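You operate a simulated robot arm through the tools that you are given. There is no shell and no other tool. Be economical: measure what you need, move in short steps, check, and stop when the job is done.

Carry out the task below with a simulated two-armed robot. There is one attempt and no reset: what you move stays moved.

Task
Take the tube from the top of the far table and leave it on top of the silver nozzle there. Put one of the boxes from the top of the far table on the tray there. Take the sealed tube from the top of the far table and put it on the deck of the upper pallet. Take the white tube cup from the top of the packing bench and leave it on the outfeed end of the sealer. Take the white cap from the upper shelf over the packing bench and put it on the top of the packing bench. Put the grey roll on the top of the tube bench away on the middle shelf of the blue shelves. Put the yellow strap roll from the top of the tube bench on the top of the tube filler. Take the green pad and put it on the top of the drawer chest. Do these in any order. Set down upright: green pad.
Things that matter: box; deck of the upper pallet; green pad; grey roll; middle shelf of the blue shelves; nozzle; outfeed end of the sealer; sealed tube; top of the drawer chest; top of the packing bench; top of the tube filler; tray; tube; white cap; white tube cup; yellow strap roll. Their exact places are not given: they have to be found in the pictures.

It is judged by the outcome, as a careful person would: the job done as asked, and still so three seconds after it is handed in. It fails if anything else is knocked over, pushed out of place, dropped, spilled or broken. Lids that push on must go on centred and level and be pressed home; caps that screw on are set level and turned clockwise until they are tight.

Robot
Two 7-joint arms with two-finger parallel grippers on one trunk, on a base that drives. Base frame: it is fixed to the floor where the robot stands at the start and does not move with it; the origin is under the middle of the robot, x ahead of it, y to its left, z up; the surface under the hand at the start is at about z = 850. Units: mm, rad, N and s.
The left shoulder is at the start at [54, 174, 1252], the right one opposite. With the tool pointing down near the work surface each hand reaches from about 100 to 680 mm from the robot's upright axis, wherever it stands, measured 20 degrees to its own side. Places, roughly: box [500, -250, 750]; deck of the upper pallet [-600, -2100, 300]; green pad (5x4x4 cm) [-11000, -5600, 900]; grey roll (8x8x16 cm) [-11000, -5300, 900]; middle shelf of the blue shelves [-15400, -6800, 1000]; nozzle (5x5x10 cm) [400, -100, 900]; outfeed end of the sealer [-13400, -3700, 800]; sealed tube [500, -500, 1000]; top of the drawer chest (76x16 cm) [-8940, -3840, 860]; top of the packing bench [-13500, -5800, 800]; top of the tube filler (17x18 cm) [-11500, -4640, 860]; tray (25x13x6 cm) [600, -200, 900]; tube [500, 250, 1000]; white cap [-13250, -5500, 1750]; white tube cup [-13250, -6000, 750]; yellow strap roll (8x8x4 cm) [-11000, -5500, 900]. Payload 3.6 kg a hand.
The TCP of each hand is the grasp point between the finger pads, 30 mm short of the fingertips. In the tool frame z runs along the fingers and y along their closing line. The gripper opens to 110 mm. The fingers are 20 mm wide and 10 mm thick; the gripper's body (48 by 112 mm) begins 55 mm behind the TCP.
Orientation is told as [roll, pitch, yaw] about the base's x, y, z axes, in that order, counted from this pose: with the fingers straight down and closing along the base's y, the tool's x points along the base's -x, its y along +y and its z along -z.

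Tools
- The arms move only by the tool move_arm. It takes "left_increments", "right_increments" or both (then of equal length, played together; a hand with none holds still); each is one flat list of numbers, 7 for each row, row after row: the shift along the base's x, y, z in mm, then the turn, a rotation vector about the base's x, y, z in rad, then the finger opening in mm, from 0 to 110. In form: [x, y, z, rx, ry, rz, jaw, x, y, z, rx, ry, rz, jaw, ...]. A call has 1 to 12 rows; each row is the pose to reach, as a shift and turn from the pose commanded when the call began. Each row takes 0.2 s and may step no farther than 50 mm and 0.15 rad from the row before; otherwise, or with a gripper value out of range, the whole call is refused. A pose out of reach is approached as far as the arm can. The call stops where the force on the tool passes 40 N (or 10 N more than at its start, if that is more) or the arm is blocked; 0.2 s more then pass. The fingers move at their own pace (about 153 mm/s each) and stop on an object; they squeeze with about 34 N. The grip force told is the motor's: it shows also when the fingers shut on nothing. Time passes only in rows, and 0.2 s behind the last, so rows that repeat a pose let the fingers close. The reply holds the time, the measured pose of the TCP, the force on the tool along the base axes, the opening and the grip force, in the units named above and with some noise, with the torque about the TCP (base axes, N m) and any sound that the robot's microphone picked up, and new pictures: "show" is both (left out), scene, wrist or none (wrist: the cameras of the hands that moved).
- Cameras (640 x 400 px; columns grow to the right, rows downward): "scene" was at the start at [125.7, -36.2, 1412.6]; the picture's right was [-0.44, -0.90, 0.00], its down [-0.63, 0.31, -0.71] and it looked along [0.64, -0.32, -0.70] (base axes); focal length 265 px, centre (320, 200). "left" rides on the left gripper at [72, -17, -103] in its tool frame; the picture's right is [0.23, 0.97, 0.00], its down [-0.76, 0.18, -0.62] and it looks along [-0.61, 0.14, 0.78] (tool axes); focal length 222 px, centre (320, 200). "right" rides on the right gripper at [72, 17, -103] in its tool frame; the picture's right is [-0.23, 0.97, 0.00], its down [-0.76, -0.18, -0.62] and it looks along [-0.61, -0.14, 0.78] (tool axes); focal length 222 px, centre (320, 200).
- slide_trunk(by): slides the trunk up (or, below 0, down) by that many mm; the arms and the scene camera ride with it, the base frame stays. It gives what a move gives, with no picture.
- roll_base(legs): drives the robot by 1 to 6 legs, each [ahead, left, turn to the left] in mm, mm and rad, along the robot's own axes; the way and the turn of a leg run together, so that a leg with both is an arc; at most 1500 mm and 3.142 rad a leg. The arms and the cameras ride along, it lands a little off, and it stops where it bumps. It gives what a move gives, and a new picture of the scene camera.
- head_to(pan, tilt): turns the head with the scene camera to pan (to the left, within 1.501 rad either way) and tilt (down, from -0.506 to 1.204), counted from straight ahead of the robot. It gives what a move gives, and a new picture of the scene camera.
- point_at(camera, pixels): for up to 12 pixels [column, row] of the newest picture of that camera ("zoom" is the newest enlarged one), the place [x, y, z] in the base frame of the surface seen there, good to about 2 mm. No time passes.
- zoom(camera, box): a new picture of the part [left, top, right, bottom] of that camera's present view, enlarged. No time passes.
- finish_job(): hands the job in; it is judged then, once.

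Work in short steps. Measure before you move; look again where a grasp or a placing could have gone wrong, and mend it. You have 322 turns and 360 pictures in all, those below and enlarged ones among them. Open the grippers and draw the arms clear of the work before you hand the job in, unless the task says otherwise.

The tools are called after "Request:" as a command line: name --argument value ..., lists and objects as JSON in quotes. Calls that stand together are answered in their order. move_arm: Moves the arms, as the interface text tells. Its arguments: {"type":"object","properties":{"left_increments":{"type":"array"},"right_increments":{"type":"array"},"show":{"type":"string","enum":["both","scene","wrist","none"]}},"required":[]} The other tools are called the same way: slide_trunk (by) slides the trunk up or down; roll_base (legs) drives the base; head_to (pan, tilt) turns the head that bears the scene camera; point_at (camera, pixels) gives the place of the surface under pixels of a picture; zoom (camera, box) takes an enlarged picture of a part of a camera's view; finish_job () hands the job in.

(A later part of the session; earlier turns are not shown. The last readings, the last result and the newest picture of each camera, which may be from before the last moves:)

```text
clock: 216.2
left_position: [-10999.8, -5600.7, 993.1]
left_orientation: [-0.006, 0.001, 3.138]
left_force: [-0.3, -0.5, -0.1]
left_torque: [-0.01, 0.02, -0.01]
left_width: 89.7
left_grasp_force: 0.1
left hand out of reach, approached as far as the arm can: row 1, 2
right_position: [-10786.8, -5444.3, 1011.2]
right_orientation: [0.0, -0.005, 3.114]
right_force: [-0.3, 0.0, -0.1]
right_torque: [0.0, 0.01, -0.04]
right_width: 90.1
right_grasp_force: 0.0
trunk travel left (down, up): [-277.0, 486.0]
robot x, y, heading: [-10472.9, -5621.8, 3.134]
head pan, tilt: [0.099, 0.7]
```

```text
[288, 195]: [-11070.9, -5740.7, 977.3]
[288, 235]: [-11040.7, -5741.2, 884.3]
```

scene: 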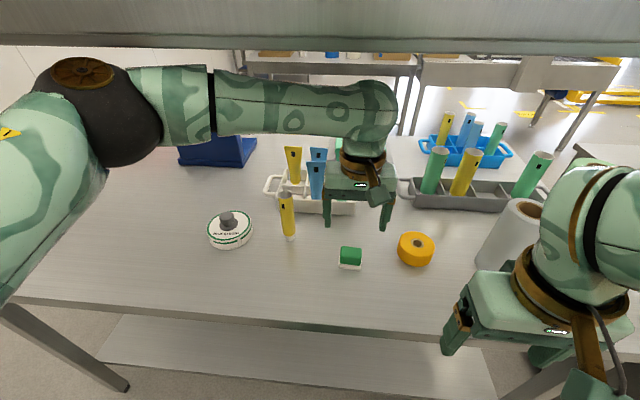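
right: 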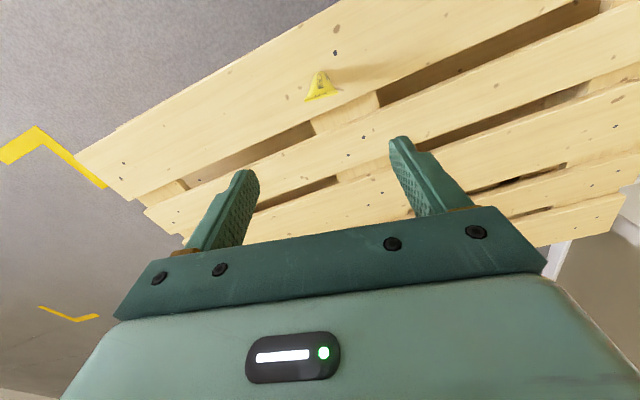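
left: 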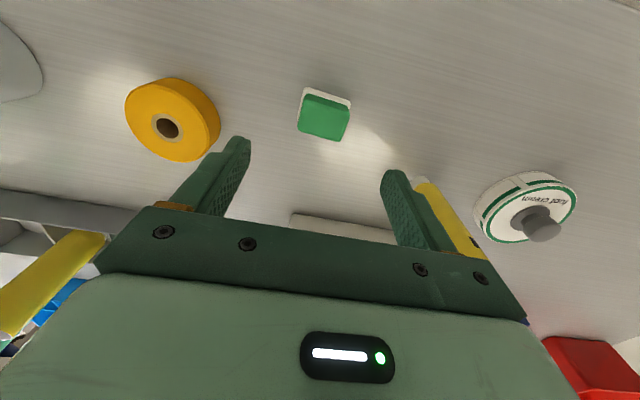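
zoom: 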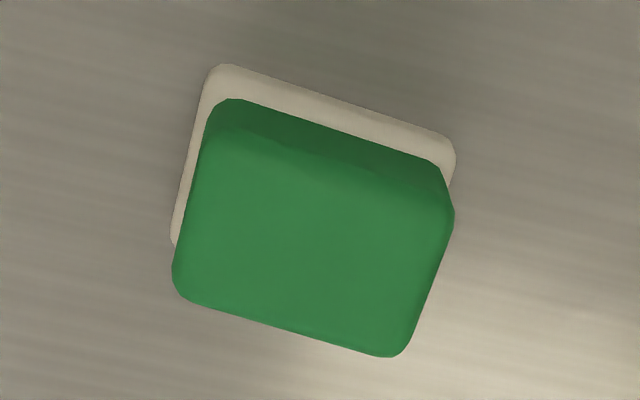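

Pad centre ≈(−10994,−5601). Descend to z≈895 and close along y.

Request:
move_arm --left_increments '[6, 0, -40, 0, 0, 0, 90, 6, 0, -75, 0, 0, 0, 90, 6, 0, -98, 0, 0, 0, 90, 6, 0, -98, 0, 0, 0, 60, 6, 0, -98, 0, 0, 0, 10, 6, 0, -98, 0, 0, 0, 10]' --show "wrist"

```text
clock: 217.6
left_position: [-10993.1, -5603.7, 895.9]
left_orientation: [-0.008, 0.0, -3.139]
left_force: [-1.0, -0.1, 0.1]
left_torque: [-0.01, 0.01, 0.01]
left_width: 47.6
left_grasp_force: 33.7
right_position: [-10788.1, -5446.6, 1011.4]
right_orientation: [0.001, -0.003, 3.116]
right_force: [0.3, -0.5, -0.4]
right_torque: [0.03, 0.0, -0.01]
right_width: 89.9
right_grasp_force: 0.0
trunk travel left (down, up): [-277.0, 486.0]
robot x, y, heading: [-10469.2, -5626.3, 3.139]
head pan, tilt: [0.099, 0.7]
```

left: 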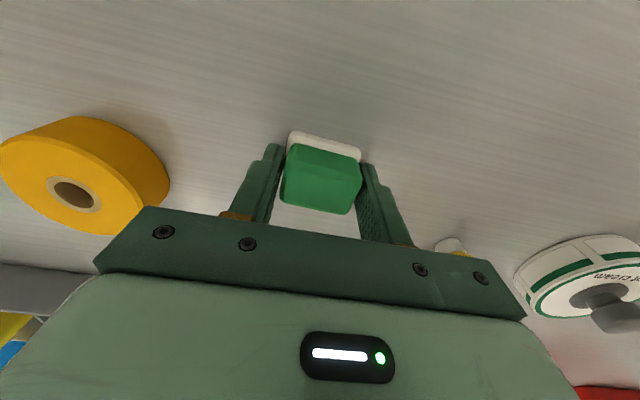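

Gripped. Lift 60 and retract out from under the shelf.

Request:
move_arm --left_increments '[0, 0, 35, 0, 0, 0, 10, 0, 0, 70, 0, 0, 0, 10, 10, -10, 95, 0, 0, 0, 10, 40, -30, 95, 0, 0, 0, 10, 75, -55, 95, 0, 0, 0, 10, 110, -85, 95, 0, 0, 0, 10, 145, -115, 95, 0, 0, 0, 10, 175, -150, 95, 0, 0, 0, 10, 195, -180, 95, 0, 0, 0, 10]' --show "scene"

```text
clock: 219.6
left_position: [-10795.1, -5790.4, 992.1]
left_orientation: [-0.012, 0.0, -3.135]
left_force: [-0.2, 0.1, -0.6]
left_torque: [0.02, -0.02, 0.04]
left_width: 47.1
left_grasp_force: 33.6
right_position: [-10787.0, -5449.8, 1012.2]
right_orientation: [-0.005, -0.004, 3.117]
right_force: [-0.3, -0.3, -0.7]
right_torque: [0.04, 0.01, -0.02]
right_width: 89.8
right_grasp_force: 0.1
trunk travel left (down, up): [-277.0, 486.0]
robot x, y, heading: [-10473.7, -5629.6, 3.142]
head pan, tilt: [0.099, 0.7]
```

scene: 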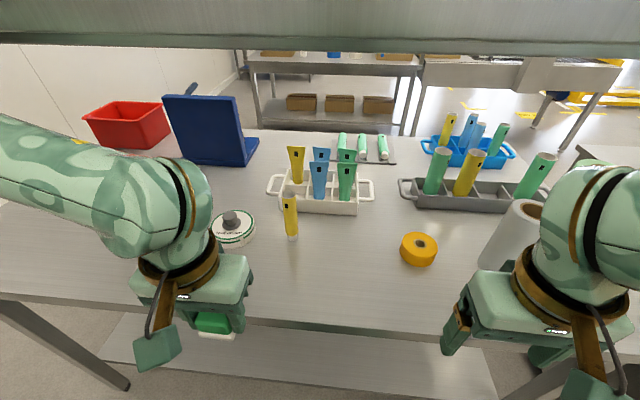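

Back off, turn to face +y, and check clearance.

Request:
roll_base --legs '[[-520, 0, 0], [0, 0, -1.57]]'

Request:
head_to --pan -0.5 --tilt 0.4

```text
clock: 226.4
left_position: [-10109.9, -5308.0, 991.9]
left_orientation: [-0.008, 0.003, 1.61]
left_force: [0.0, 0.3, -0.5]
left_torque: [0.02, -0.01, 0.05]
left_width: 47.0
left_grasp_force: 33.7
right_position: [-9770.4, -5305.3, 1010.3]
right_orientation: [-0.001, -0.004, 1.582]
right_force: [-0.4, 0.4, -0.4]
right_torque: [0.0, 0.02, 0.02]
right_width: 90.0
right_grasp_force: 0.0
trunk travel left (down, up): [-277.0, 486.0]
robot x, y, heading: [-9939.5, -5630.5, 1.601]
head pan, tilt: [0.099, 0.7]
```

scene: 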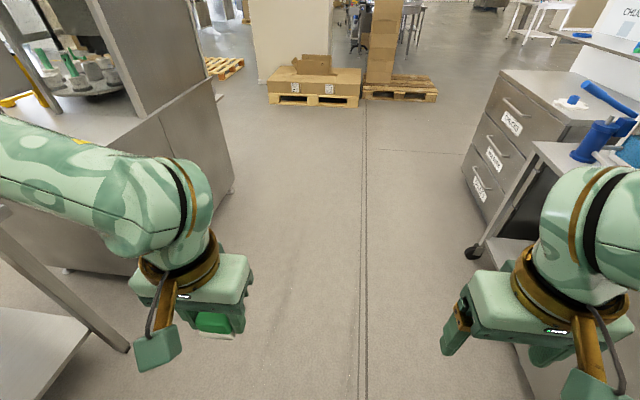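

```text
clock: 227.4
left_position: [-10111.6, -5307.3, 993.6]
left_orientation: [-0.009, 0.002, 1.608]
left_force: [0.3, 0.6, -1.1]
left_torque: [0.0, -0.02, -0.02]
left_width: 46.8
left_grasp_force: 34.4
right_position: [-9770.3, -5304.9, 1010.7]
right_orientation: [0.0, -0.003, 1.579]
right_force: [0.3, -0.2, -0.8]
right_torque: [-0.01, -0.02, 0.03]
right_width: 90.0
right_grasp_force: 0.2
trunk travel left (down, up): [-277.0, 486.0]
robot x, y, heading: [-9938.3, -5627.3, 1.605]
head pan, tilt: [-0.499, 0.4]
```

scene: 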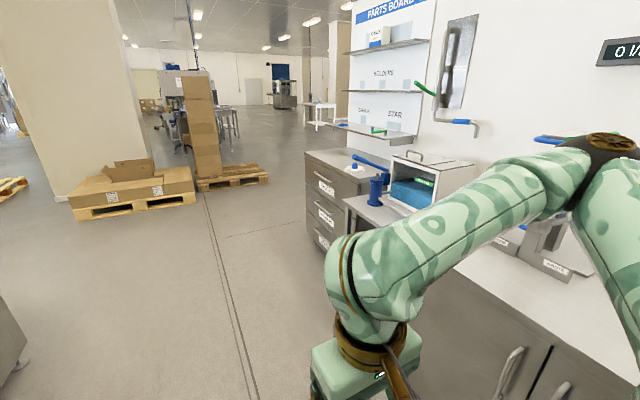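

Measure chest top and benches' edges.

Request:
point_at --camera "scene" --pixels '[[308, 153], [340, 175], [347, 200], [354, 167], [375, 195], [375, 133], [480, 275], [335, 160], [500, 245]]'

Request:
zoom --camera "scene" --box '[290, 90, 480, 220]'

```text
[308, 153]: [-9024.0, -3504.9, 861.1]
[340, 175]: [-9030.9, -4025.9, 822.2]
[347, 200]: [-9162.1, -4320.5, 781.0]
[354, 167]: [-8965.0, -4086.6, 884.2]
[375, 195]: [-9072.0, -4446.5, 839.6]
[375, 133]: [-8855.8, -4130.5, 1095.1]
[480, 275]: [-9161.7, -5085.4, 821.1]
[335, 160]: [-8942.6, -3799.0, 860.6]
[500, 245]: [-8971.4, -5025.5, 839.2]
```

```text
3.08 times, centred on (385, 155) of scene
```

zoom: 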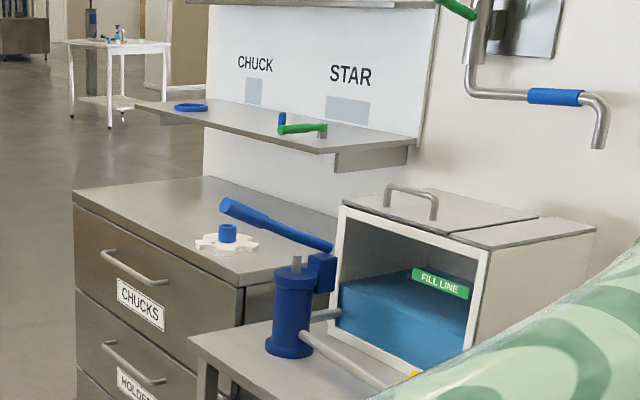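

Chest top: front edge x≈−9025, free strip y −3505…−4030 at z 861. Drive to about (−9500,−3950) facing +x.

Request:
roll_base --legs '[[850, 0, -0.03], [830, 0, 0], [0, 0, -1.575], [280, 0, 0]]'

Request:
head_to --pan 0.1 --tilt 0.6

```text
clock: 241.2
left_position: [-9359.1, -3808.5, 991.5]
left_orientation: [-0.01, 0.004, -0.004]
left_force: [0.0, -0.5, -0.6]
left_torque: [0.03, 0.02, -0.02]
left_width: 46.5
left_grasp_force: 34.0
right_position: [-9371.2, -4147.2, 1010.5]
right_orientation: [0.001, -0.002, -0.032]
right_force: [0.3, -0.7, -0.4]
right_torque: [0.01, 0.02, -0.01]
right_width: 90.1
right_grasp_force: 0.1
trunk travel left (down, up): [-277.0, 486.0]
robot x, y, heading: [-9689.5, -3967.7, -0.013]
head pan, tilt: [-0.499, 0.4]
```

scene: 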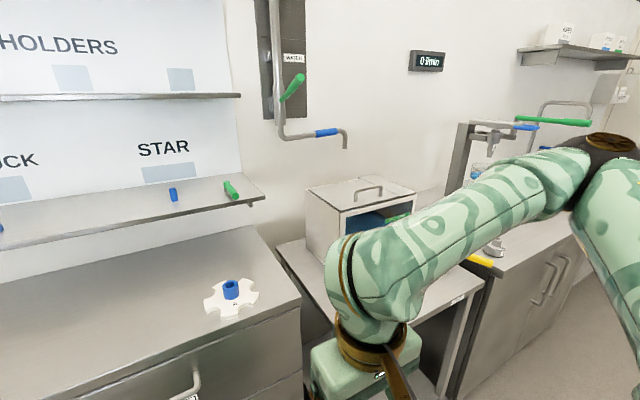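

```text
clock: 242.2
left_position: [-9359.4, -3807.9, 992.8]
left_orientation: [-0.01, 0.001, -0.006]
left_force: [-0.2, 0.1, -0.5]
left_torque: [-0.01, 0.0, 0.0]
left_width: 46.8
left_grasp_force: 34.0
right_position: [-9372.4, -4146.8, 1010.9]
right_orientation: [0.001, -0.003, -0.032]
right_force: [0.3, 0.2, 0.2]
right_torque: [0.01, 0.0, -0.01]
right_width: 89.7
right_grasp_force: 0.1
trunk travel left (down, up): [-277.0, 486.0]
robot x, y, heading: [-9688.0, -3966.2, -0.014]
head pan, tilt: [0.099, 0.6]
```

scene: 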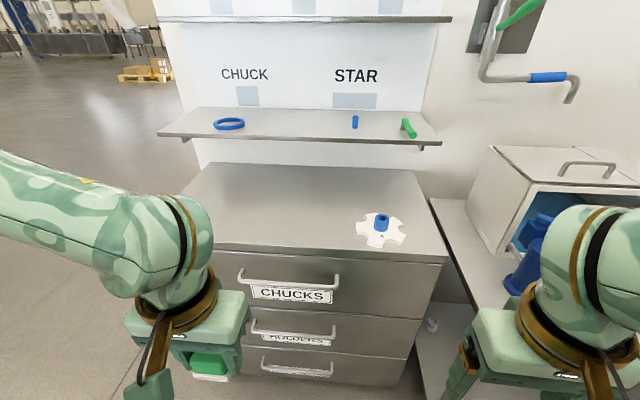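

Measure the chest top again and advance 170.

Request:
roll_base --legs '[[170, 0, 0]]'

Request:
head_to --pan 0.2 --tilt 0.9

Request:
point_at --camera "scene" --pixels '[[300, 200], [300, 240], [300, 150], [300, 100], [380, 200], [220, 200]]'

```text
clock: 243.7
left_position: [-9188.1, -3810.3, 991.4]
left_orientation: [-0.008, 0.004, -0.007]
left_force: [-0.3, 0.8, 0.0]
left_torque: [-0.02, -0.03, 0.01]
left_width: 46.5
left_grasp_force: 34.3
right_position: [-9199.1, -4149.9, 1010.4]
right_orientation: [0.001, -0.001, -0.035]
right_force: [0.7, 0.5, -0.2]
right_torque: [-0.03, 0.01, 0.01]
right_width: 89.7
right_grasp_force: 0.1
trunk travel left (down, up): [-277.0, 486.0]
robot x, y, heading: [-9513.0, -3966.7, -0.014]
head pan, tilt: [0.099, 0.6]
```

scene: 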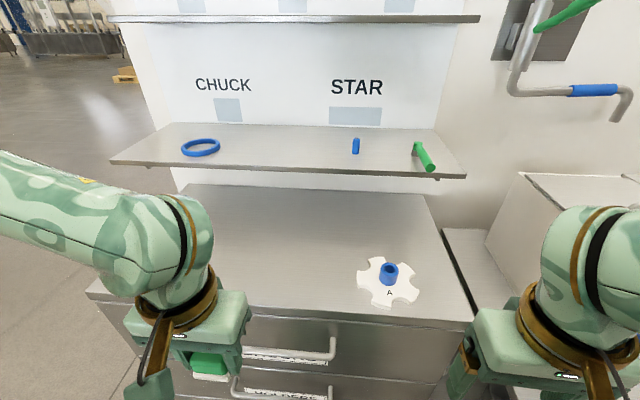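

```text
clock: 244.5
left_position: [-9186.9, -3809.8, 992.9]
left_orientation: [-0.009, 0.003, -0.007]
left_force: [0.5, -0.4, -0.8]
left_torque: [-0.02, 0.0, 0.02]
left_width: 46.9
left_grasp_force: 34.2
right_position: [-9201.9, -4150.0, 1010.9]
right_orientation: [0.0, -0.003, -0.036]
right_force: [0.0, 0.2, 0.9]
right_torque: [0.01, -0.03, -0.02]
right_width: 90.0
right_grasp_force: 0.1
trunk travel left (down, up): [-277.0, 486.0]
robot x, y, heading: [-9516.6, -3965.7, -0.016]
head pan, tilt: [0.201, 0.901]
```

scene: 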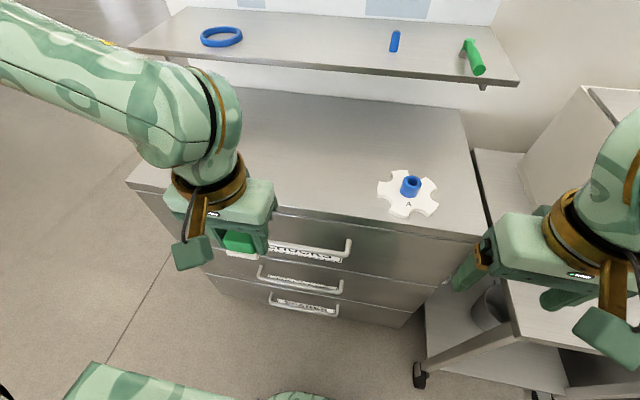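

```text
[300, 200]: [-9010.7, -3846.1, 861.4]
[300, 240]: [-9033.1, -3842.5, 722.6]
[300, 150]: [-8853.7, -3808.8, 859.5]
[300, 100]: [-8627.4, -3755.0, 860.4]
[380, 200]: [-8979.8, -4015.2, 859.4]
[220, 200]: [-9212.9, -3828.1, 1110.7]
```

Move the left hand to (−8965,−3810), then lower to contact near z 897.

Request:
move_arm --left_increments '[45, 0, 0, 0, 0, 0, 10, 90, 0, 0, 0, 0, 0, 10, 135, 0, 0, 0, 0, 0, 10, 180, 0, 0, 0, 0, 0, 10, 222, 0, 0, 0, 0, 0, 10, 222, 0, -45, 0, 0, 0, 10, 222, 0, -80, 0, 0, 0, 10, 222, 0, -90, 0, 0, 0, 10, 222, 0, -93, 0, 0, 0, 10, 222, 0, -93, 0, 0, 0, 10]' --show "both"

```text
clock: 246.7
left_position: [-8964.8, -3809.2, 897.9]
left_orientation: [-0.009, 0.003, -0.006]
left_force: [0.7, 0.4, -0.5]
left_torque: [0.01, 0.0, 0.01]
left_width: 46.9
left_grasp_force: 33.6
right_position: [-9200.6, -4151.1, 1009.8]
right_orientation: [0.0, -0.002, -0.034]
right_force: [0.5, -0.3, 0.4]
right_torque: [0.0, -0.01, 0.01]
right_width: 90.2
right_grasp_force: 0.0
trunk travel left (down, up): [-277.0, 486.0]
robot x, y, heading: [-9514.7, -3962.5, -0.015]
head pan, tilt: [0.201, 0.901]
```

scene: 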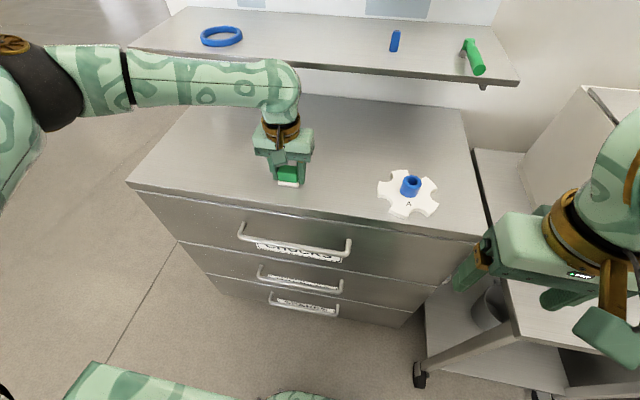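
left: 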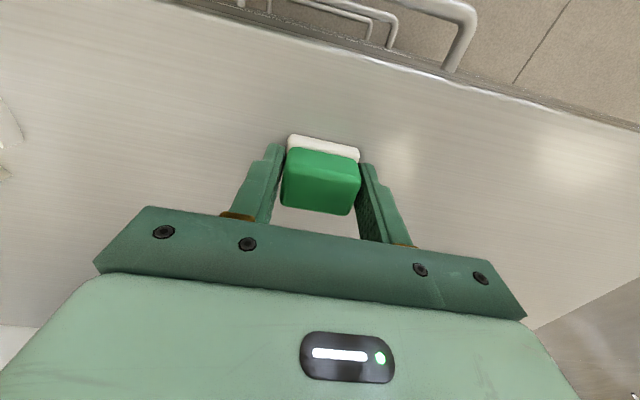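

Lower 2.5 mm more in small steps to feel contact.

Request:
move_arm --left_increments '[0, 0, -1, 0, 0, 0, 10, 0, 0, -2, 0, 0, 0, 10, 0, 0, -3, 0, 0, 0, 10, 0, 0, -3, 0, 0, 0, 10]' --show "none"

```text
clock: 247.7
left_position: [-8964.8, -3809.9, 895.8]
left_orientation: [-0.009, 0.002, -0.007]
left_force: [-1.0, -0.4, -0.2]
left_torque: [0.0, -0.01, 0.01]
left_width: 47.0
left_grasp_force: 33.9
right_position: [-9199.9, -4149.5, 1011.6]
right_orientation: [-0.001, -0.002, -0.035]
right_force: [-0.8, -0.5, 0.0]
right_torque: [-0.01, -0.01, -0.01]
right_width: 89.9
right_grasp_force: 0.0
trunk travel left (down, up): [-277.0, 486.0]
robot x, y, heading: [-9515.5, -3965.4, -0.013]
head pan, tilt: [0.201, 0.901]
```

Request:
move_arm --left_increments '[0, 0, -1, 0, 0, 0, 10, 0, 0, -2, 0, 0, 0, 10, 0, 0, -3, 0, 0, 0, 10, 0, 0, -3, 0, 0, 0, 10]' --show "none"

```text
clock: 248.7
left_position: [-8965.8, -3811.1, 895.6]
left_orientation: [-0.008, -0.003, -0.006]
left_force: [3.3, 3.5, 18.8]
left_torque: [0.39, 0.01, -0.02]
left_width: 46.6
left_grasp_force: 33.8
right_position: [-9201.3, -4149.8, 1012.0]
right_orientation: [-0.001, -0.004, -0.033]
right_force: [0.9, -0.1, -0.8]
right_torque: [-0.01, 0.02, 0.0]
right_width: 89.8
right_grasp_force: 0.1
trunk travel left (down, up): [-277.0, 486.0]
robot x, y, heading: [-9512.8, -3966.4, -0.012]
head pan, tilt: [0.201, 0.901]
```

Contact (19 N). Relax, open, lift and retract.

Request:
move_arm --left_increments '[0, 0, 1.5, 0, 0, 0, 10, 0, 0, 1.5, 0, 0, 0, 70, 0, 0, 1.5, 0, 0, 0, 90, 0, 0, 30, 0, 0, 0, 90, 0, 0, 70, 0, 0, 0, 90, -20, 0, 110, 0, 0, 0, 90, -65, 0, 130, 0, 0, 0, 90, -110, 0, 140, 0, 0, 0, 90, -155, 0, 140, 0, 0, 0, 90, -200, 0, 140, 0, 0, 0, 90]' --show "scene"

```text
clock: 250.9
left_position: [-9168.3, -3808.4, 1034.0]
left_orientation: [-0.008, 0.002, -0.008]
left_force: [-0.3, -0.6, -0.1]
left_torque: [-0.03, 0.02, -0.02]
left_width: 89.9
left_grasp_force: 0.0
right_position: [-9201.5, -4149.8, 1010.7]
right_orientation: [0.0, -0.003, -0.034]
right_force: [-0.3, 0.1, 0.0]
right_torque: [0.02, 0.0, 0.0]
right_width: 90.2
right_grasp_force: 0.1
trunk travel left (down, up): [-277.0, 486.0]
robot x, y, heading: [-9512.6, -3968.2, -0.013]
head pan, tilt: [0.201, 0.901]
```

scene: 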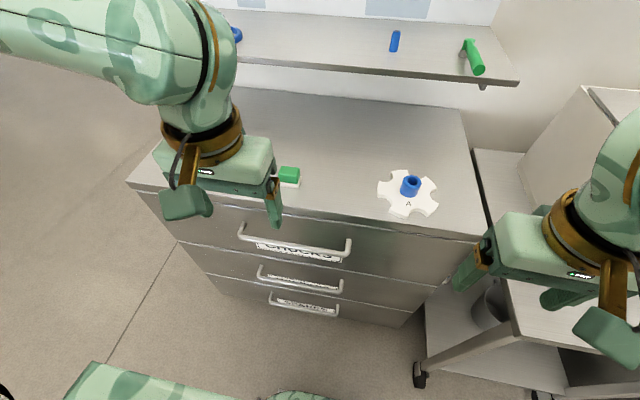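

Pad placed upright. Return to the tube bench: robot to about (−10470,−5480) facing −x.

Request:
roll_base --legs '[[-430, 0, 0], [0, 0, -1.555], [760, 0, 0], [755, 0, 0], [0, 0, -1.57], [300, 0, 0]]'

Request:
head_to --pan 0.0 --tilt 0.7

```text
clock: 270.0
left_position: [-10557.8, -5625.8, 1034.3]
left_orientation: [-0.009, 0.003, -3.11]
left_force: [-0.3, 0.2, 0.1]
left_torque: [0.05, -0.02, 0.0]
left_width: 89.7
left_grasp_force: 0.0
right_position: [-10537.1, -5284.1, 1010.5]
right_orientation: [0.0, -0.001, -3.142]
right_force: [0.0, -0.6, -0.3]
right_torque: [-0.02, -0.01, 0.05]
right_width: 90.0
right_grasp_force: 0.1
trunk travel left (down, up): [-277.0, 486.0]
robot x, y, heading: [-10217.5, -5457.0, -3.123]
head pan, tilt: [0.201, 0.901]
```

scene: 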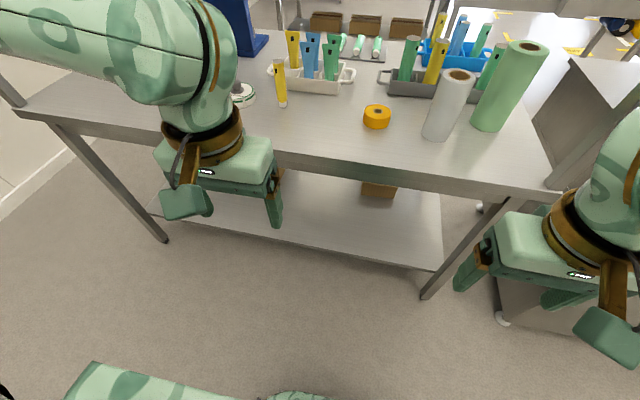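

```text
clock: 270.8
left_position: [-10557.1, -5625.2, 1035.4]
left_orientation: [-0.008, 0.003, -3.112]
left_force: [0.7, -1.0, 0.0]
left_torque: [-0.02, 0.01, 0.02]
left_width: 89.8
left_grasp_force: 0.1
right_position: [-10535.2, -5283.7, 1010.6]
right_orientation: [-0.001, -0.005, -3.141]
right_force: [-0.4, -0.7, 0.4]
right_torque: [0.01, -0.02, -0.02]
right_width: 90.1
right_grasp_force: 0.1
trunk travel left (down, up): [-277.0, 486.0]
robot x, y, heading: [-10214.6, -5456.6, -3.115]
head pan, tilt: [0.0, 0.7]
```

scene: 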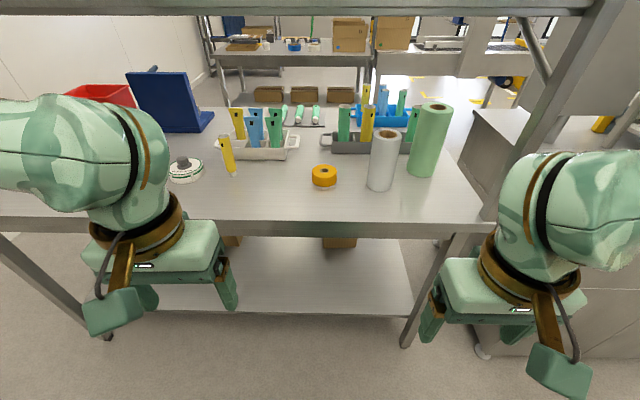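

Advance 240 mm with slight heading fix.

Request:
roll_base --legs '[[240, 20, -0.022]]'

Request:
point_at --camera "scene" --pixels '[[320, 200], [350, 250]]'

```text
clock: 272.5
left_position: [-10798.1, -5641.9, 1034.4]
left_orientation: [-0.009, 0.003, -3.134]
left_force: [-1.2, -0.4, 0.3]
left_torque: [0.0, 0.0, 0.01]
left_width: 90.0
left_grasp_force: 0.0
right_position: [-10769.6, -5299.6, 1010.3]
right_orientation: [-0.002, -0.002, 3.122]
right_force: [-1.1, 0.1, -0.4]
right_torque: [-0.01, -0.03, -0.02]
right_width: 90.1
right_grasp_force: 0.1
trunk travel left (down, up): [-277.0, 486.0]
robot x, y, heading: [-10451.6, -5478.4, -3.139]
head pan, tilt: [0.0, 0.7]
```

scene: 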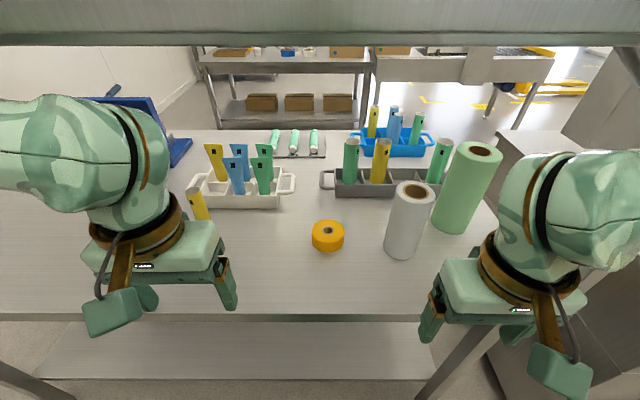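

```text
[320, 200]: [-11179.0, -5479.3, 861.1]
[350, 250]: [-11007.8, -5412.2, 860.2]
```

Bring the left hand above the strap roll.

Request:
move_arm --left_increments '[0, 0, -45, 0, 0, 0, 105, -30, 25, -50, 0, 0, 0, 105, -62, 50, -50, 0, 0, 0, 105, -94, 75, -50, 0, 0, 0, 105, -126, 100, -50, 0, 0, 0, 105, -160, 125, -50, 0, 0, 0, 105, -195, 150, -50, 0, 0, 0, 105, -225, 175, -50, 0, 0, 0, 105, -238, 182, -50, 0, 0, 0, 105, -238, 182, -50, 0, 0, 0, 105]' --show "both"

```text
clock: 274.7
left_position: [-11033.6, -5456.7, 982.3]
left_orientation: [-0.01, 0.0, -3.134]
left_force: [1.0, -0.1, 0.0]
left_torque: [0.02, -0.03, -0.03]
left_width: 105.1
left_grasp_force: 0.1
right_position: [-10767.9, -5298.7, 1009.9]
right_orientation: [0.002, -0.006, 3.122]
right_force: [0.2, -0.5, 0.3]
right_torque: [-0.01, 0.03, 0.0]
right_width: 90.1
right_grasp_force: 0.1
trunk travel left (down, up): [-277.0, 486.0]
robot x, y, heading: [-10451.0, -5476.9, -3.141]
head pan, tilt: [0.0, 0.7]
```

scene: 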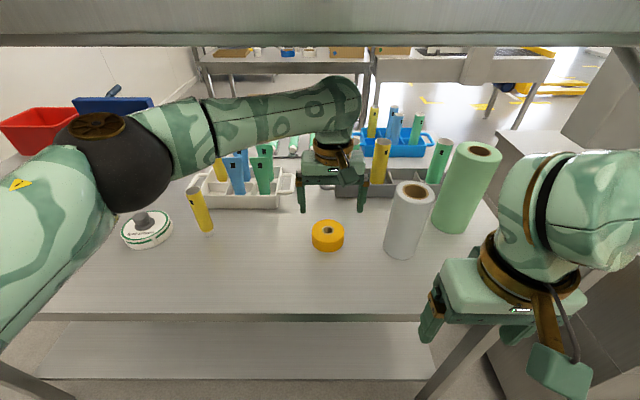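
left: 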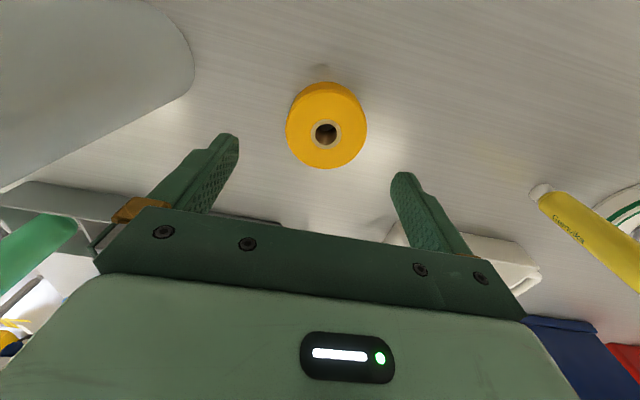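

Request:
point_at --camera "left" --pixels '[[291, 135], [362, 135], [326, 164], [326, 106], [326, 84], [300, 115], [352, 155]]'

```text
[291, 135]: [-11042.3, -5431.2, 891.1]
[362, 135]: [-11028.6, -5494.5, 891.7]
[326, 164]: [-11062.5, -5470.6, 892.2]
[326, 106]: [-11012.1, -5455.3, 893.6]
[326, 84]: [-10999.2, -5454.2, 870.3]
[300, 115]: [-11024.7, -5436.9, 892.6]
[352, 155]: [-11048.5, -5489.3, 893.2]
```

Strap centre ≈(−11036,−5462). Descend to z≈894 and close.

Request:
move_arm --left_increments '[-2, -5, -40, 0, 0, 0, 105, -2, -5, -75, 0, 0, 0, 105, -2, -5, -88, 0, 0, 0, 105, -2, -5, -88, 0, 0, 0, 75, -2, -5, -88, 0, 0, 0, 40, -2, -5, -88, 0, 0, 0, 40]' --show "wrist"

```text
clock: 276.1
left_position: [-11036.5, -5463.7, 894.2]
left_orientation: [-0.007, 0.001, -3.133]
left_force: [0.1, 0.3, -0.1]
left_torque: [-0.01, 0.03, 0.01]
left_width: 73.3
left_grasp_force: 33.9
right_position: [-10769.2, -5299.3, 1011.6]
right_orientation: [0.0, -0.003, 3.122]
right_force: [0.1, 0.8, 0.9]
right_torque: [0.02, -0.02, 0.0]
right_width: 90.0
right_grasp_force: 0.2
trunk travel left (down, up): [-277.0, 486.0]
robot x, y, heading: [-10449.7, -5478.3, -3.142]
head pan, tilt: [0.0, 0.7]
```

left: 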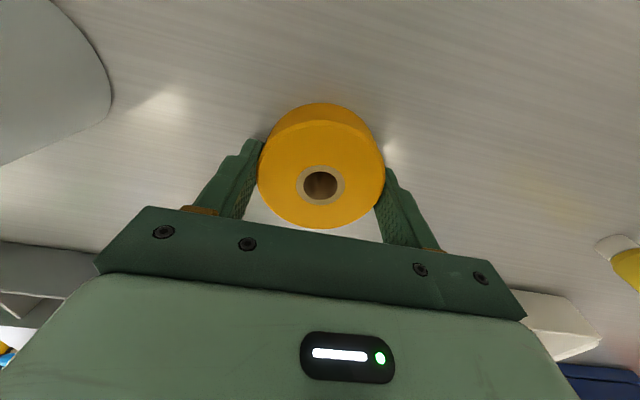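

Gripped (73 mm). Lift and retract out the way it came.

Request:
move_arm --left_increments '[0, 0, 40, 0, 0, 0, 40, 0, 0, 80, 0, 0, 0, 40, 13, -7, 90, 0, 0, 0, 40, 45, -32, 90, 0, 0, 0, 40, 80, -57, 90, 0, 0, 0, 40, 112, -82, 90, 0, 0, 0, 40, 144, -107, 90, 0, 0, 0, 40, 176, -132, 90, 0, 0, 0, 40, 208, -157, 90, 0, 0, 0, 40, 240, -182, 90, 0, 0, 0, 40]' --show "scene"

```text
clock: 278.3
left_position: [-10795.8, -5648.8, 988.6]
left_orientation: [-0.009, 0.002, -3.131]
left_force: [-0.1, -0.5, -1.6]
left_torque: [0.02, 0.01, 0.01]
left_width: 73.1
left_grasp_force: 33.6
right_position: [-10767.4, -5299.9, 1012.5]
right_orientation: [-0.003, -0.004, 3.123]
right_force: [-0.8, -0.3, 0.1]
right_torque: [0.02, -0.03, -0.04]
right_width: 90.1
right_grasp_force: 0.1
trunk travel left (down, up): [-277.0, 486.0]
robot x, y, heading: [-10450.5, -5482.1, -3.139]
head pan, tilt: [0.0, 0.7]
```

scene: 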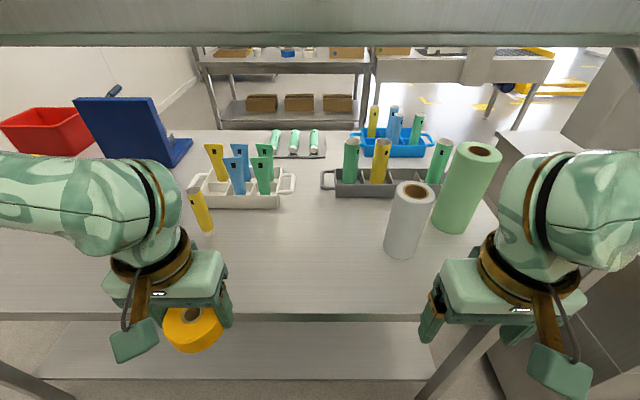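

Strap held. Now measure the grey roll precisely; it must be approached horizontally under the shelf.

Request:
zoom --camera "scene" --box '[375, 130, 515, 270]'

Request:
point_at --camera "zoom" --pixels '[[165, 180], [240, 250], [118, 200], [200, 200], [130, 320], [75, 300], [170, 330], [200, 150], [105, 150], [300, 250], [370, 150], [270, 200]]'

```text
2.86 times, centred on (445, 200) of scene
```

zoom: 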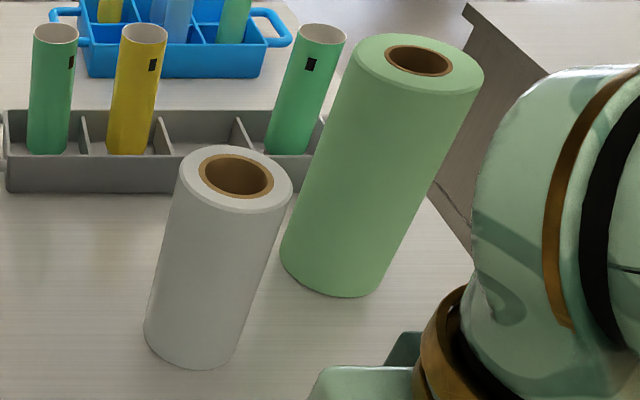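

```text
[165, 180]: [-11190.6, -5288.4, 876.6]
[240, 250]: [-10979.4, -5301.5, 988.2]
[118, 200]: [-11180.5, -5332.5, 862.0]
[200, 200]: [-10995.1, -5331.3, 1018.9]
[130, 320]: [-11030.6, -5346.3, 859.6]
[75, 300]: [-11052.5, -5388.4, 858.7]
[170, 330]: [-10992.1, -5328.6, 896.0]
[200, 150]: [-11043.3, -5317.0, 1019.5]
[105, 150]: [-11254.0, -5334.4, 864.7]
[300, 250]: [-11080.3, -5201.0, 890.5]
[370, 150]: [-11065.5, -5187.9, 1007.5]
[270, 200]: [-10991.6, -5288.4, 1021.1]
```

Grey roll axis ≈(−11019,−5305), R≈40. Lower the right hand to z 976, open to 110, and approach to just in front.

Request:
move_arm --right_increments '[0, -6, -35, 0, 0, 0.02, 110, -40, -6, -35, 0, 0, 0.02, 110, -80, -6, -35, 0, 0, 0.02, 110, -120, -6, -35, 0, 0, 0.02, 110, -150, -6, -35, 0, 0, 0.02, 110, -180, -6, -35, 0, 0, 0.02, 110, -180, -6, -35, 0, 0, 0.02, 110]' --show "both"

```text
clock: 279.9
left_position: [-10798.2, -5647.5, 987.3]
left_orientation: [-0.009, 0.001, -3.133]
left_force: [0.1, -0.3, -2.3]
left_torque: [0.0, 0.0, 0.02]
left_width: 73.0
left_grasp_force: 34.6
right_position: [-10949.7, -5304.8, 975.4]
right_orientation: [-0.001, -0.003, -3.14]
right_force: [0.7, 0.4, 0.8]
right_torque: [0.02, 0.01, 0.0]
right_width: 110.2
right_grasp_force: 0.0
trunk travel left (down, up): [-277.0, 486.0]
robot x, y, heading: [-10449.1, -5479.0, -3.137]
head pan, tilt: [0.0, 0.7]
```

scene: 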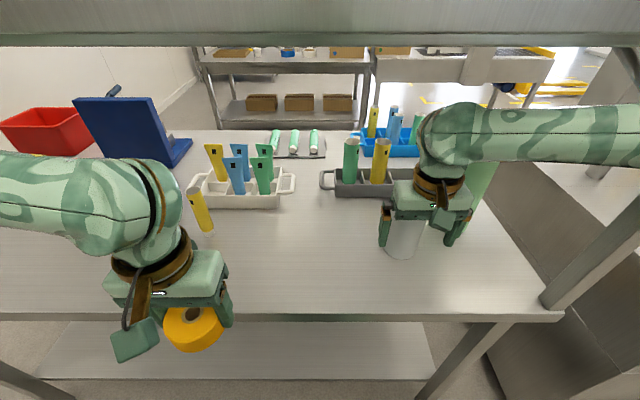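
right: 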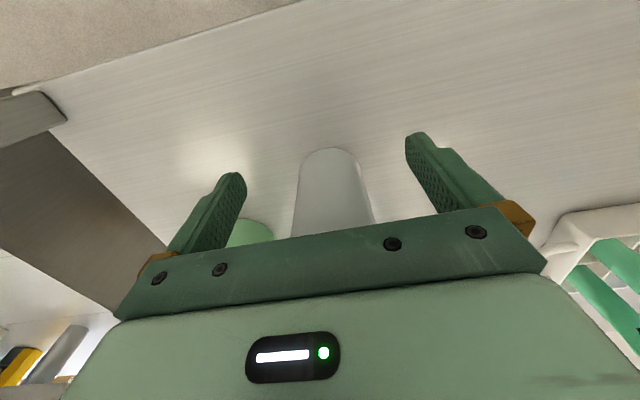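

Look at the right elbow relative to the shelf post before advancing.

Request:
head_to --pan -0.7 --tilt 0.5

```text
clock: 281.0
left_position: [-10797.7, -5647.8, 986.8]
left_orientation: [-0.009, 0.001, -3.133]
left_force: [-0.4, 0.1, -2.7]
left_torque: [0.01, 0.02, -0.02]
left_width: 72.9
left_grasp_force: 34.2
right_position: [-10949.9, -5305.2, 975.6]
right_orientation: [-0.002, -0.003, -3.14]
right_force: [-0.1, 0.7, -0.5]
right_torque: [0.01, 0.0, 0.03]
right_width: 110.1
right_grasp_force: 0.2
trunk travel left (down, up): [-277.0, 486.0]
robot x, y, heading: [-10450.0, -5477.0, -3.143]
head pan, tilt: [-0.7, 0.499]
```

scene: 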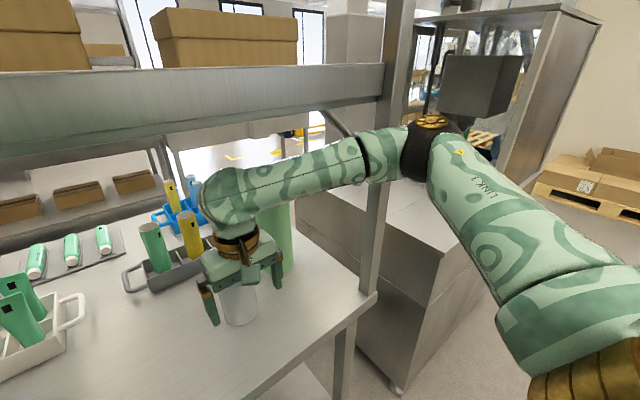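

Request:
point_at --camera "scene" --pixels '[[375, 250], [367, 280], [395, 60], [390, 150], [370, 160], [340, 160], [300, 175], [430, 150], [440, 135], [470, 190]]'

Request:
zoom --camera "scene" --box '[300, 80, 460, 220]'

```text
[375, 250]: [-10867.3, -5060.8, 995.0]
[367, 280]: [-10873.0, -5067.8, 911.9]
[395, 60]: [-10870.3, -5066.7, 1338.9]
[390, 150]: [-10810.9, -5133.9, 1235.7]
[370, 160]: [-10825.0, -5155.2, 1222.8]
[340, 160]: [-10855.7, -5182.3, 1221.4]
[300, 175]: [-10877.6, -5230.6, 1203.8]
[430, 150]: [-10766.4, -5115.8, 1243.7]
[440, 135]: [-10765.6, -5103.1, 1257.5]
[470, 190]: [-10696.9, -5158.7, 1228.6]
```

```text
2.86 times, centred on (380, 150) of scene
```

zoom: 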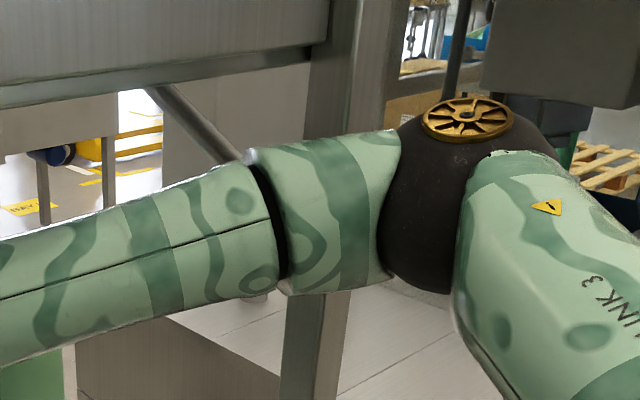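

The right elbow is too near the shelf post. Retract 60, shift the base 140 mm left, then re-approach.

Request:
move_arm --right_increments '[30, 0, 0, 0, 0, 0, 110, 70, 0, 0, 0, 0, 0, 110]' --show "none"

Request:
roll_base --legs '[[0, 140, 0]]'

```text
clock: 281.6
left_position: [-10797.6, -5647.6, 987.0]
left_orientation: [-0.009, 0.002, -3.131]
left_force: [0.4, -0.3, -1.5]
left_torque: [0.02, 0.07, 0.03]
left_width: 72.9
left_grasp_force: 34.1
right_position: [-10879.4, -5306.0, 976.0]
right_orientation: [-0.001, -0.003, -3.142]
right_force: [0.7, -0.3, 0.6]
right_torque: [-0.01, -0.01, 0.03]
right_width: 110.0
right_grasp_force: 0.0
trunk travel left (down, up): [-277.0, 486.0]
robot x, y, heading: [-10449.0, -5476.5, -3.143]
head pan, tilt: [-0.7, 0.499]
```

```text
clock: 282.9
left_position: [-10797.7, -5786.0, 986.8]
left_orientation: [-0.012, 0.001, -3.13]
left_force: [0.3, 0.2, -2.0]
left_torque: [0.02, -0.02, -0.03]
left_width: 72.6
left_grasp_force: 33.8
right_position: [-10880.6, -5443.9, 976.7]
right_orientation: [-0.002, -0.005, -3.14]
right_force: [0.3, -0.8, -0.1]
right_torque: [0.04, 0.03, 0.03]
right_width: 109.7
right_grasp_force: 0.1
trunk travel left (down, up): [-277.0, 486.0]
robot x, y, heading: [-10452.4, -5611.6, -3.141]
head pan, tilt: [-0.7, 0.499]
```

scene: 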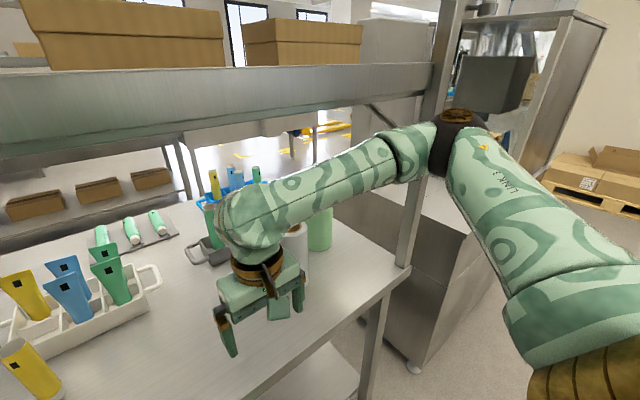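

Move the hand +138 in y then forward to −10950 and check.

Request:
move_arm --right_increments '[0, 45, 0, 0, 0, 0, 110, 0, 90, 0, 0, 0, 0, 110, 0, 138, 0, 0, 0, 0, 110, -35, 138, 0, 0, 0, 0, 110, -70, 138, 0, 0, 0, 0, 110, -70, 138, 0, 0, 0, 0, 110]' --show "both"

Request:
point_at --camera "scene" --pixels '[[410, 240], [430, 140], [400, 150], [370, 160], [460, 130], [320, 180]]'

```text
clock: 284.3
left_position: [-10797.2, -5784.0, 986.6]
left_orientation: [-0.01, 0.001, -3.131]
left_force: [0.1, 0.6, -2.7]
left_torque: [0.01, -0.01, 0.02]
left_width: 72.8
left_grasp_force: 33.8
right_position: [-10949.8, -5305.5, 976.1]
right_orientation: [0.0, -0.002, -3.14]
right_force: [-0.2, -0.7, 0.3]
right_torque: [-0.01, -0.01, 0.02]
right_width: 109.9
right_grasp_force: 0.3
trunk travel left (down, up): [-277.0, 486.0]
robot x, y, heading: [-10451.6, -5614.7, -3.145]
head pan, tilt: [-0.7, 0.499]
```

scene: 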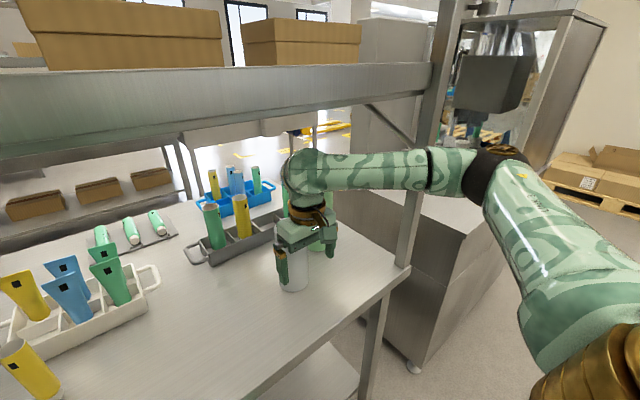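
right: 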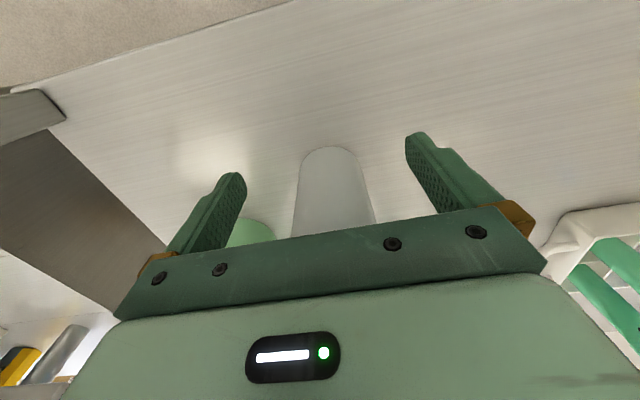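

```text
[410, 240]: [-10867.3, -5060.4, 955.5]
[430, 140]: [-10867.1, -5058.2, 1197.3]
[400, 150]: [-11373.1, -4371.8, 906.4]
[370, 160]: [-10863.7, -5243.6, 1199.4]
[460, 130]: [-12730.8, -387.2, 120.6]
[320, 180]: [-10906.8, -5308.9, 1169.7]
```

Request:
point_at --camera "scene" --pixels '[[400, 170], [430, 170], [450, 170], [490, 170], [430, 155], [520, 200]]'

```text
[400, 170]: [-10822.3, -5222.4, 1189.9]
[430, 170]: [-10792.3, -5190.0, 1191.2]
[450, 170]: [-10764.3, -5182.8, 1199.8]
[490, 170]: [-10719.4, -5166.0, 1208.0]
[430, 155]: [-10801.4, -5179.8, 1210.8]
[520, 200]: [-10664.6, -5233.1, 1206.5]
```

Post clearance is ~100 mm now. Advance 62 mm to straddle the roll.

Request:
move_arm --right_increments '[-25, 0, 0, 0, 0, 0, 110, -45, 0, 0, 0, 0, 0, 110, -62, 0, 0, 0, 0, 0, 110, -62, 0, 0, 0, 0, 0, 110]' --show "both"

```text
clock: 285.3
left_position: [-10796.4, -5785.3, 988.0]
left_orientation: [-0.007, 0.001, -3.13]
left_force: [-0.3, 0.8, -2.9]
left_torque: [0.01, 0.01, -0.04]
left_width: 72.7
left_grasp_force: 34.3
right_position: [-11013.7, -5305.0, 976.1]
right_orientation: [0.0, -0.005, -3.14]
right_force: [0.5, -0.4, 1.0]
right_torque: [0.04, -0.03, 0.0]
right_width: 110.0
right_grasp_force: 0.0
trunk travel left (down, up): [-277.0, 486.0]
robot x, y, heading: [-10453.9, -5615.8, -3.141]
head pan, tilt: [-0.7, 0.499]
```

scene: 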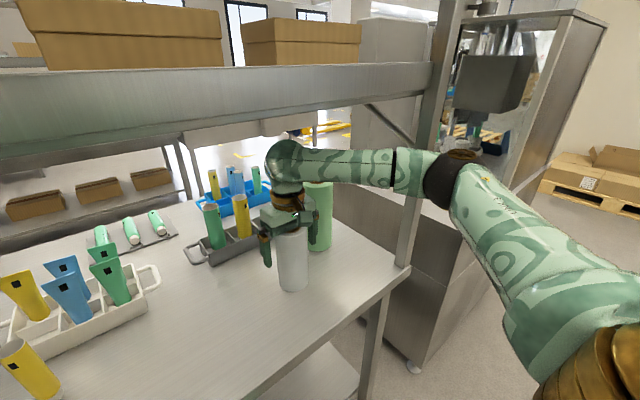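
right: 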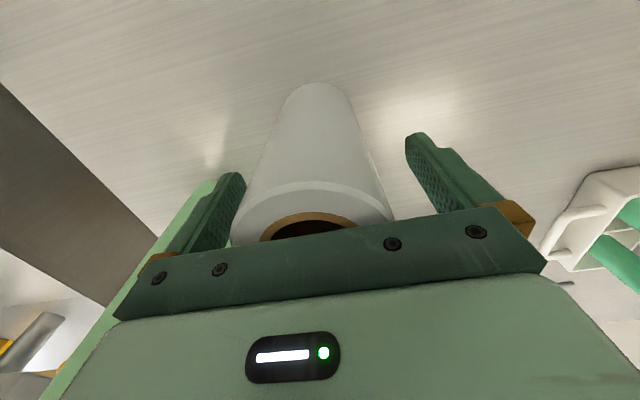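

Check roll centring between fingers.

Request:
point_at --camera "right" --pixels '[[252, 180], [372, 180], [315, 190], [262, 150], [358, 140], [236, 180], [408, 170]]'

```text
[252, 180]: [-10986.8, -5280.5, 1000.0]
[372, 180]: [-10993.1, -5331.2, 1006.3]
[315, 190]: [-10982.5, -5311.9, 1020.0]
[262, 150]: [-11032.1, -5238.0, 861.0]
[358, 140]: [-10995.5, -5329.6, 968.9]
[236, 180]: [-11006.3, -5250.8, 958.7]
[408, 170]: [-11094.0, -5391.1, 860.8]
```

Centred within 2 mm. Close and lift 20 mm.

Request:
move_arm --right_increments '[0, 2, 0, 0, 0, 0, 95, 0, 2, 0, 0, 0, 0, 60, 0, 2, 0, 0, 0, 0, 40, 0, 2, 0, 0, 0, 0, 40, 0, 2, 12, 0, 0, 0, 40, 0, 2, 22, 0, 0, 0, 40]' --show "both"

```text
clock: 286.7
left_position: [-10797.2, -5784.3, 986.9]
left_orientation: [-0.009, 0.004, -3.133]
left_force: [0.4, 0.1, -3.0]
left_torque: [0.0, 0.02, -0.02]
left_width: 72.9
left_grasp_force: 34.0
right_position: [-11012.5, -5303.4, 997.0]
right_orientation: [0.0, -0.001, -3.139]
right_force: [0.2, 0.4, -4.3]
right_torque: [0.02, 0.0, -0.02]
right_width: 70.3
right_grasp_force: 33.9
trunk travel left (down, up): [-277.0, 486.0]
robot x, y, heading: [-10451.3, -5618.7, -3.139]
head pan, tilt: [-0.7, 0.499]
```

scene: 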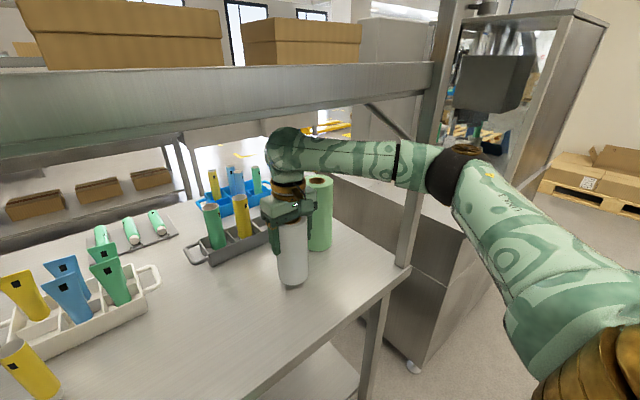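
right: 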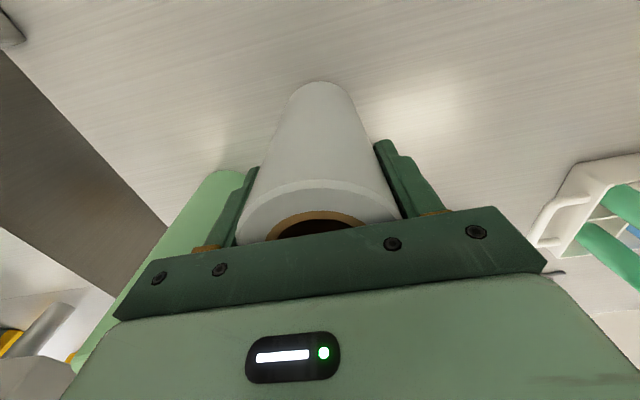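

Lifted (4 N load). Retract out along +x.

Request:
move_arm --right_increments '[30, 0, 3, 0, 0, 0, 40, 70, 0, 3, 0, 0, 0, 40, 110, -10, 3, 0, 0, 0, 40, 150, -20, 3, 0, 0, 0, 40, 190, -30, 3, 0, 0, 0, 40, 230, -40, 3, 0, 0, 0, 40, 240, -50, 3, 0, 0, 0, 40]' --show "scene"

Request:
roll_base --legs '[[-500, 0, 0]]'

```text
clock: 288.3
left_position: [-10796.9, -5785.4, 987.2]
left_orientation: [-0.008, 0.003, -3.13]
left_force: [-0.7, -0.3, -2.6]
left_torque: [0.0, -0.03, -0.02]
left_width: 72.8
left_grasp_force: 34.2
right_position: [-10774.3, -5352.8, 1002.4]
right_orientation: [-0.002, -0.002, -3.14]
right_force: [-0.3, 0.0, -4.4]
right_torque: [0.01, 0.02, -0.03]
right_width: 70.4
right_grasp_force: 33.8
trunk travel left (down, up): [-277.0, 486.0]
robot x, y, heading: [-10449.8, -5617.7, -3.133]
head pan, tilt: [-0.7, 0.499]
```

scene: 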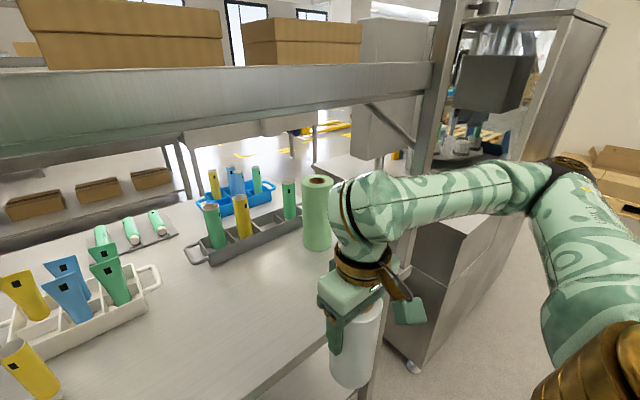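

```text
clock: 291.2
left_position: [-10301.8, -5783.7, 986.3]
left_orientation: [-0.011, 0.003, -3.129]
left_force: [-0.2, -0.3, -2.2]
left_torque: [0.02, 0.01, -0.01]
left_width: 72.9
left_grasp_force: 33.8
right_position: [-10278.4, -5350.8, 1003.1]
right_orientation: [0.0, -0.002, -3.138]
right_force: [0.7, 0.3, -4.3]
right_torque: [0.0, 0.0, 0.01]
right_width: 70.5
right_grasp_force: 34.1
trunk travel left (down, up): [-277.0, 486.0]
robot x, y, heading: [-9956.2, -5610.4, -3.138]
head pan, tilt: [-0.7, 0.499]
```

scene: 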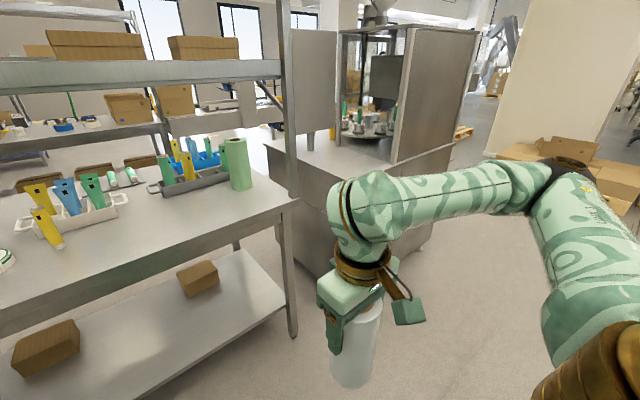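

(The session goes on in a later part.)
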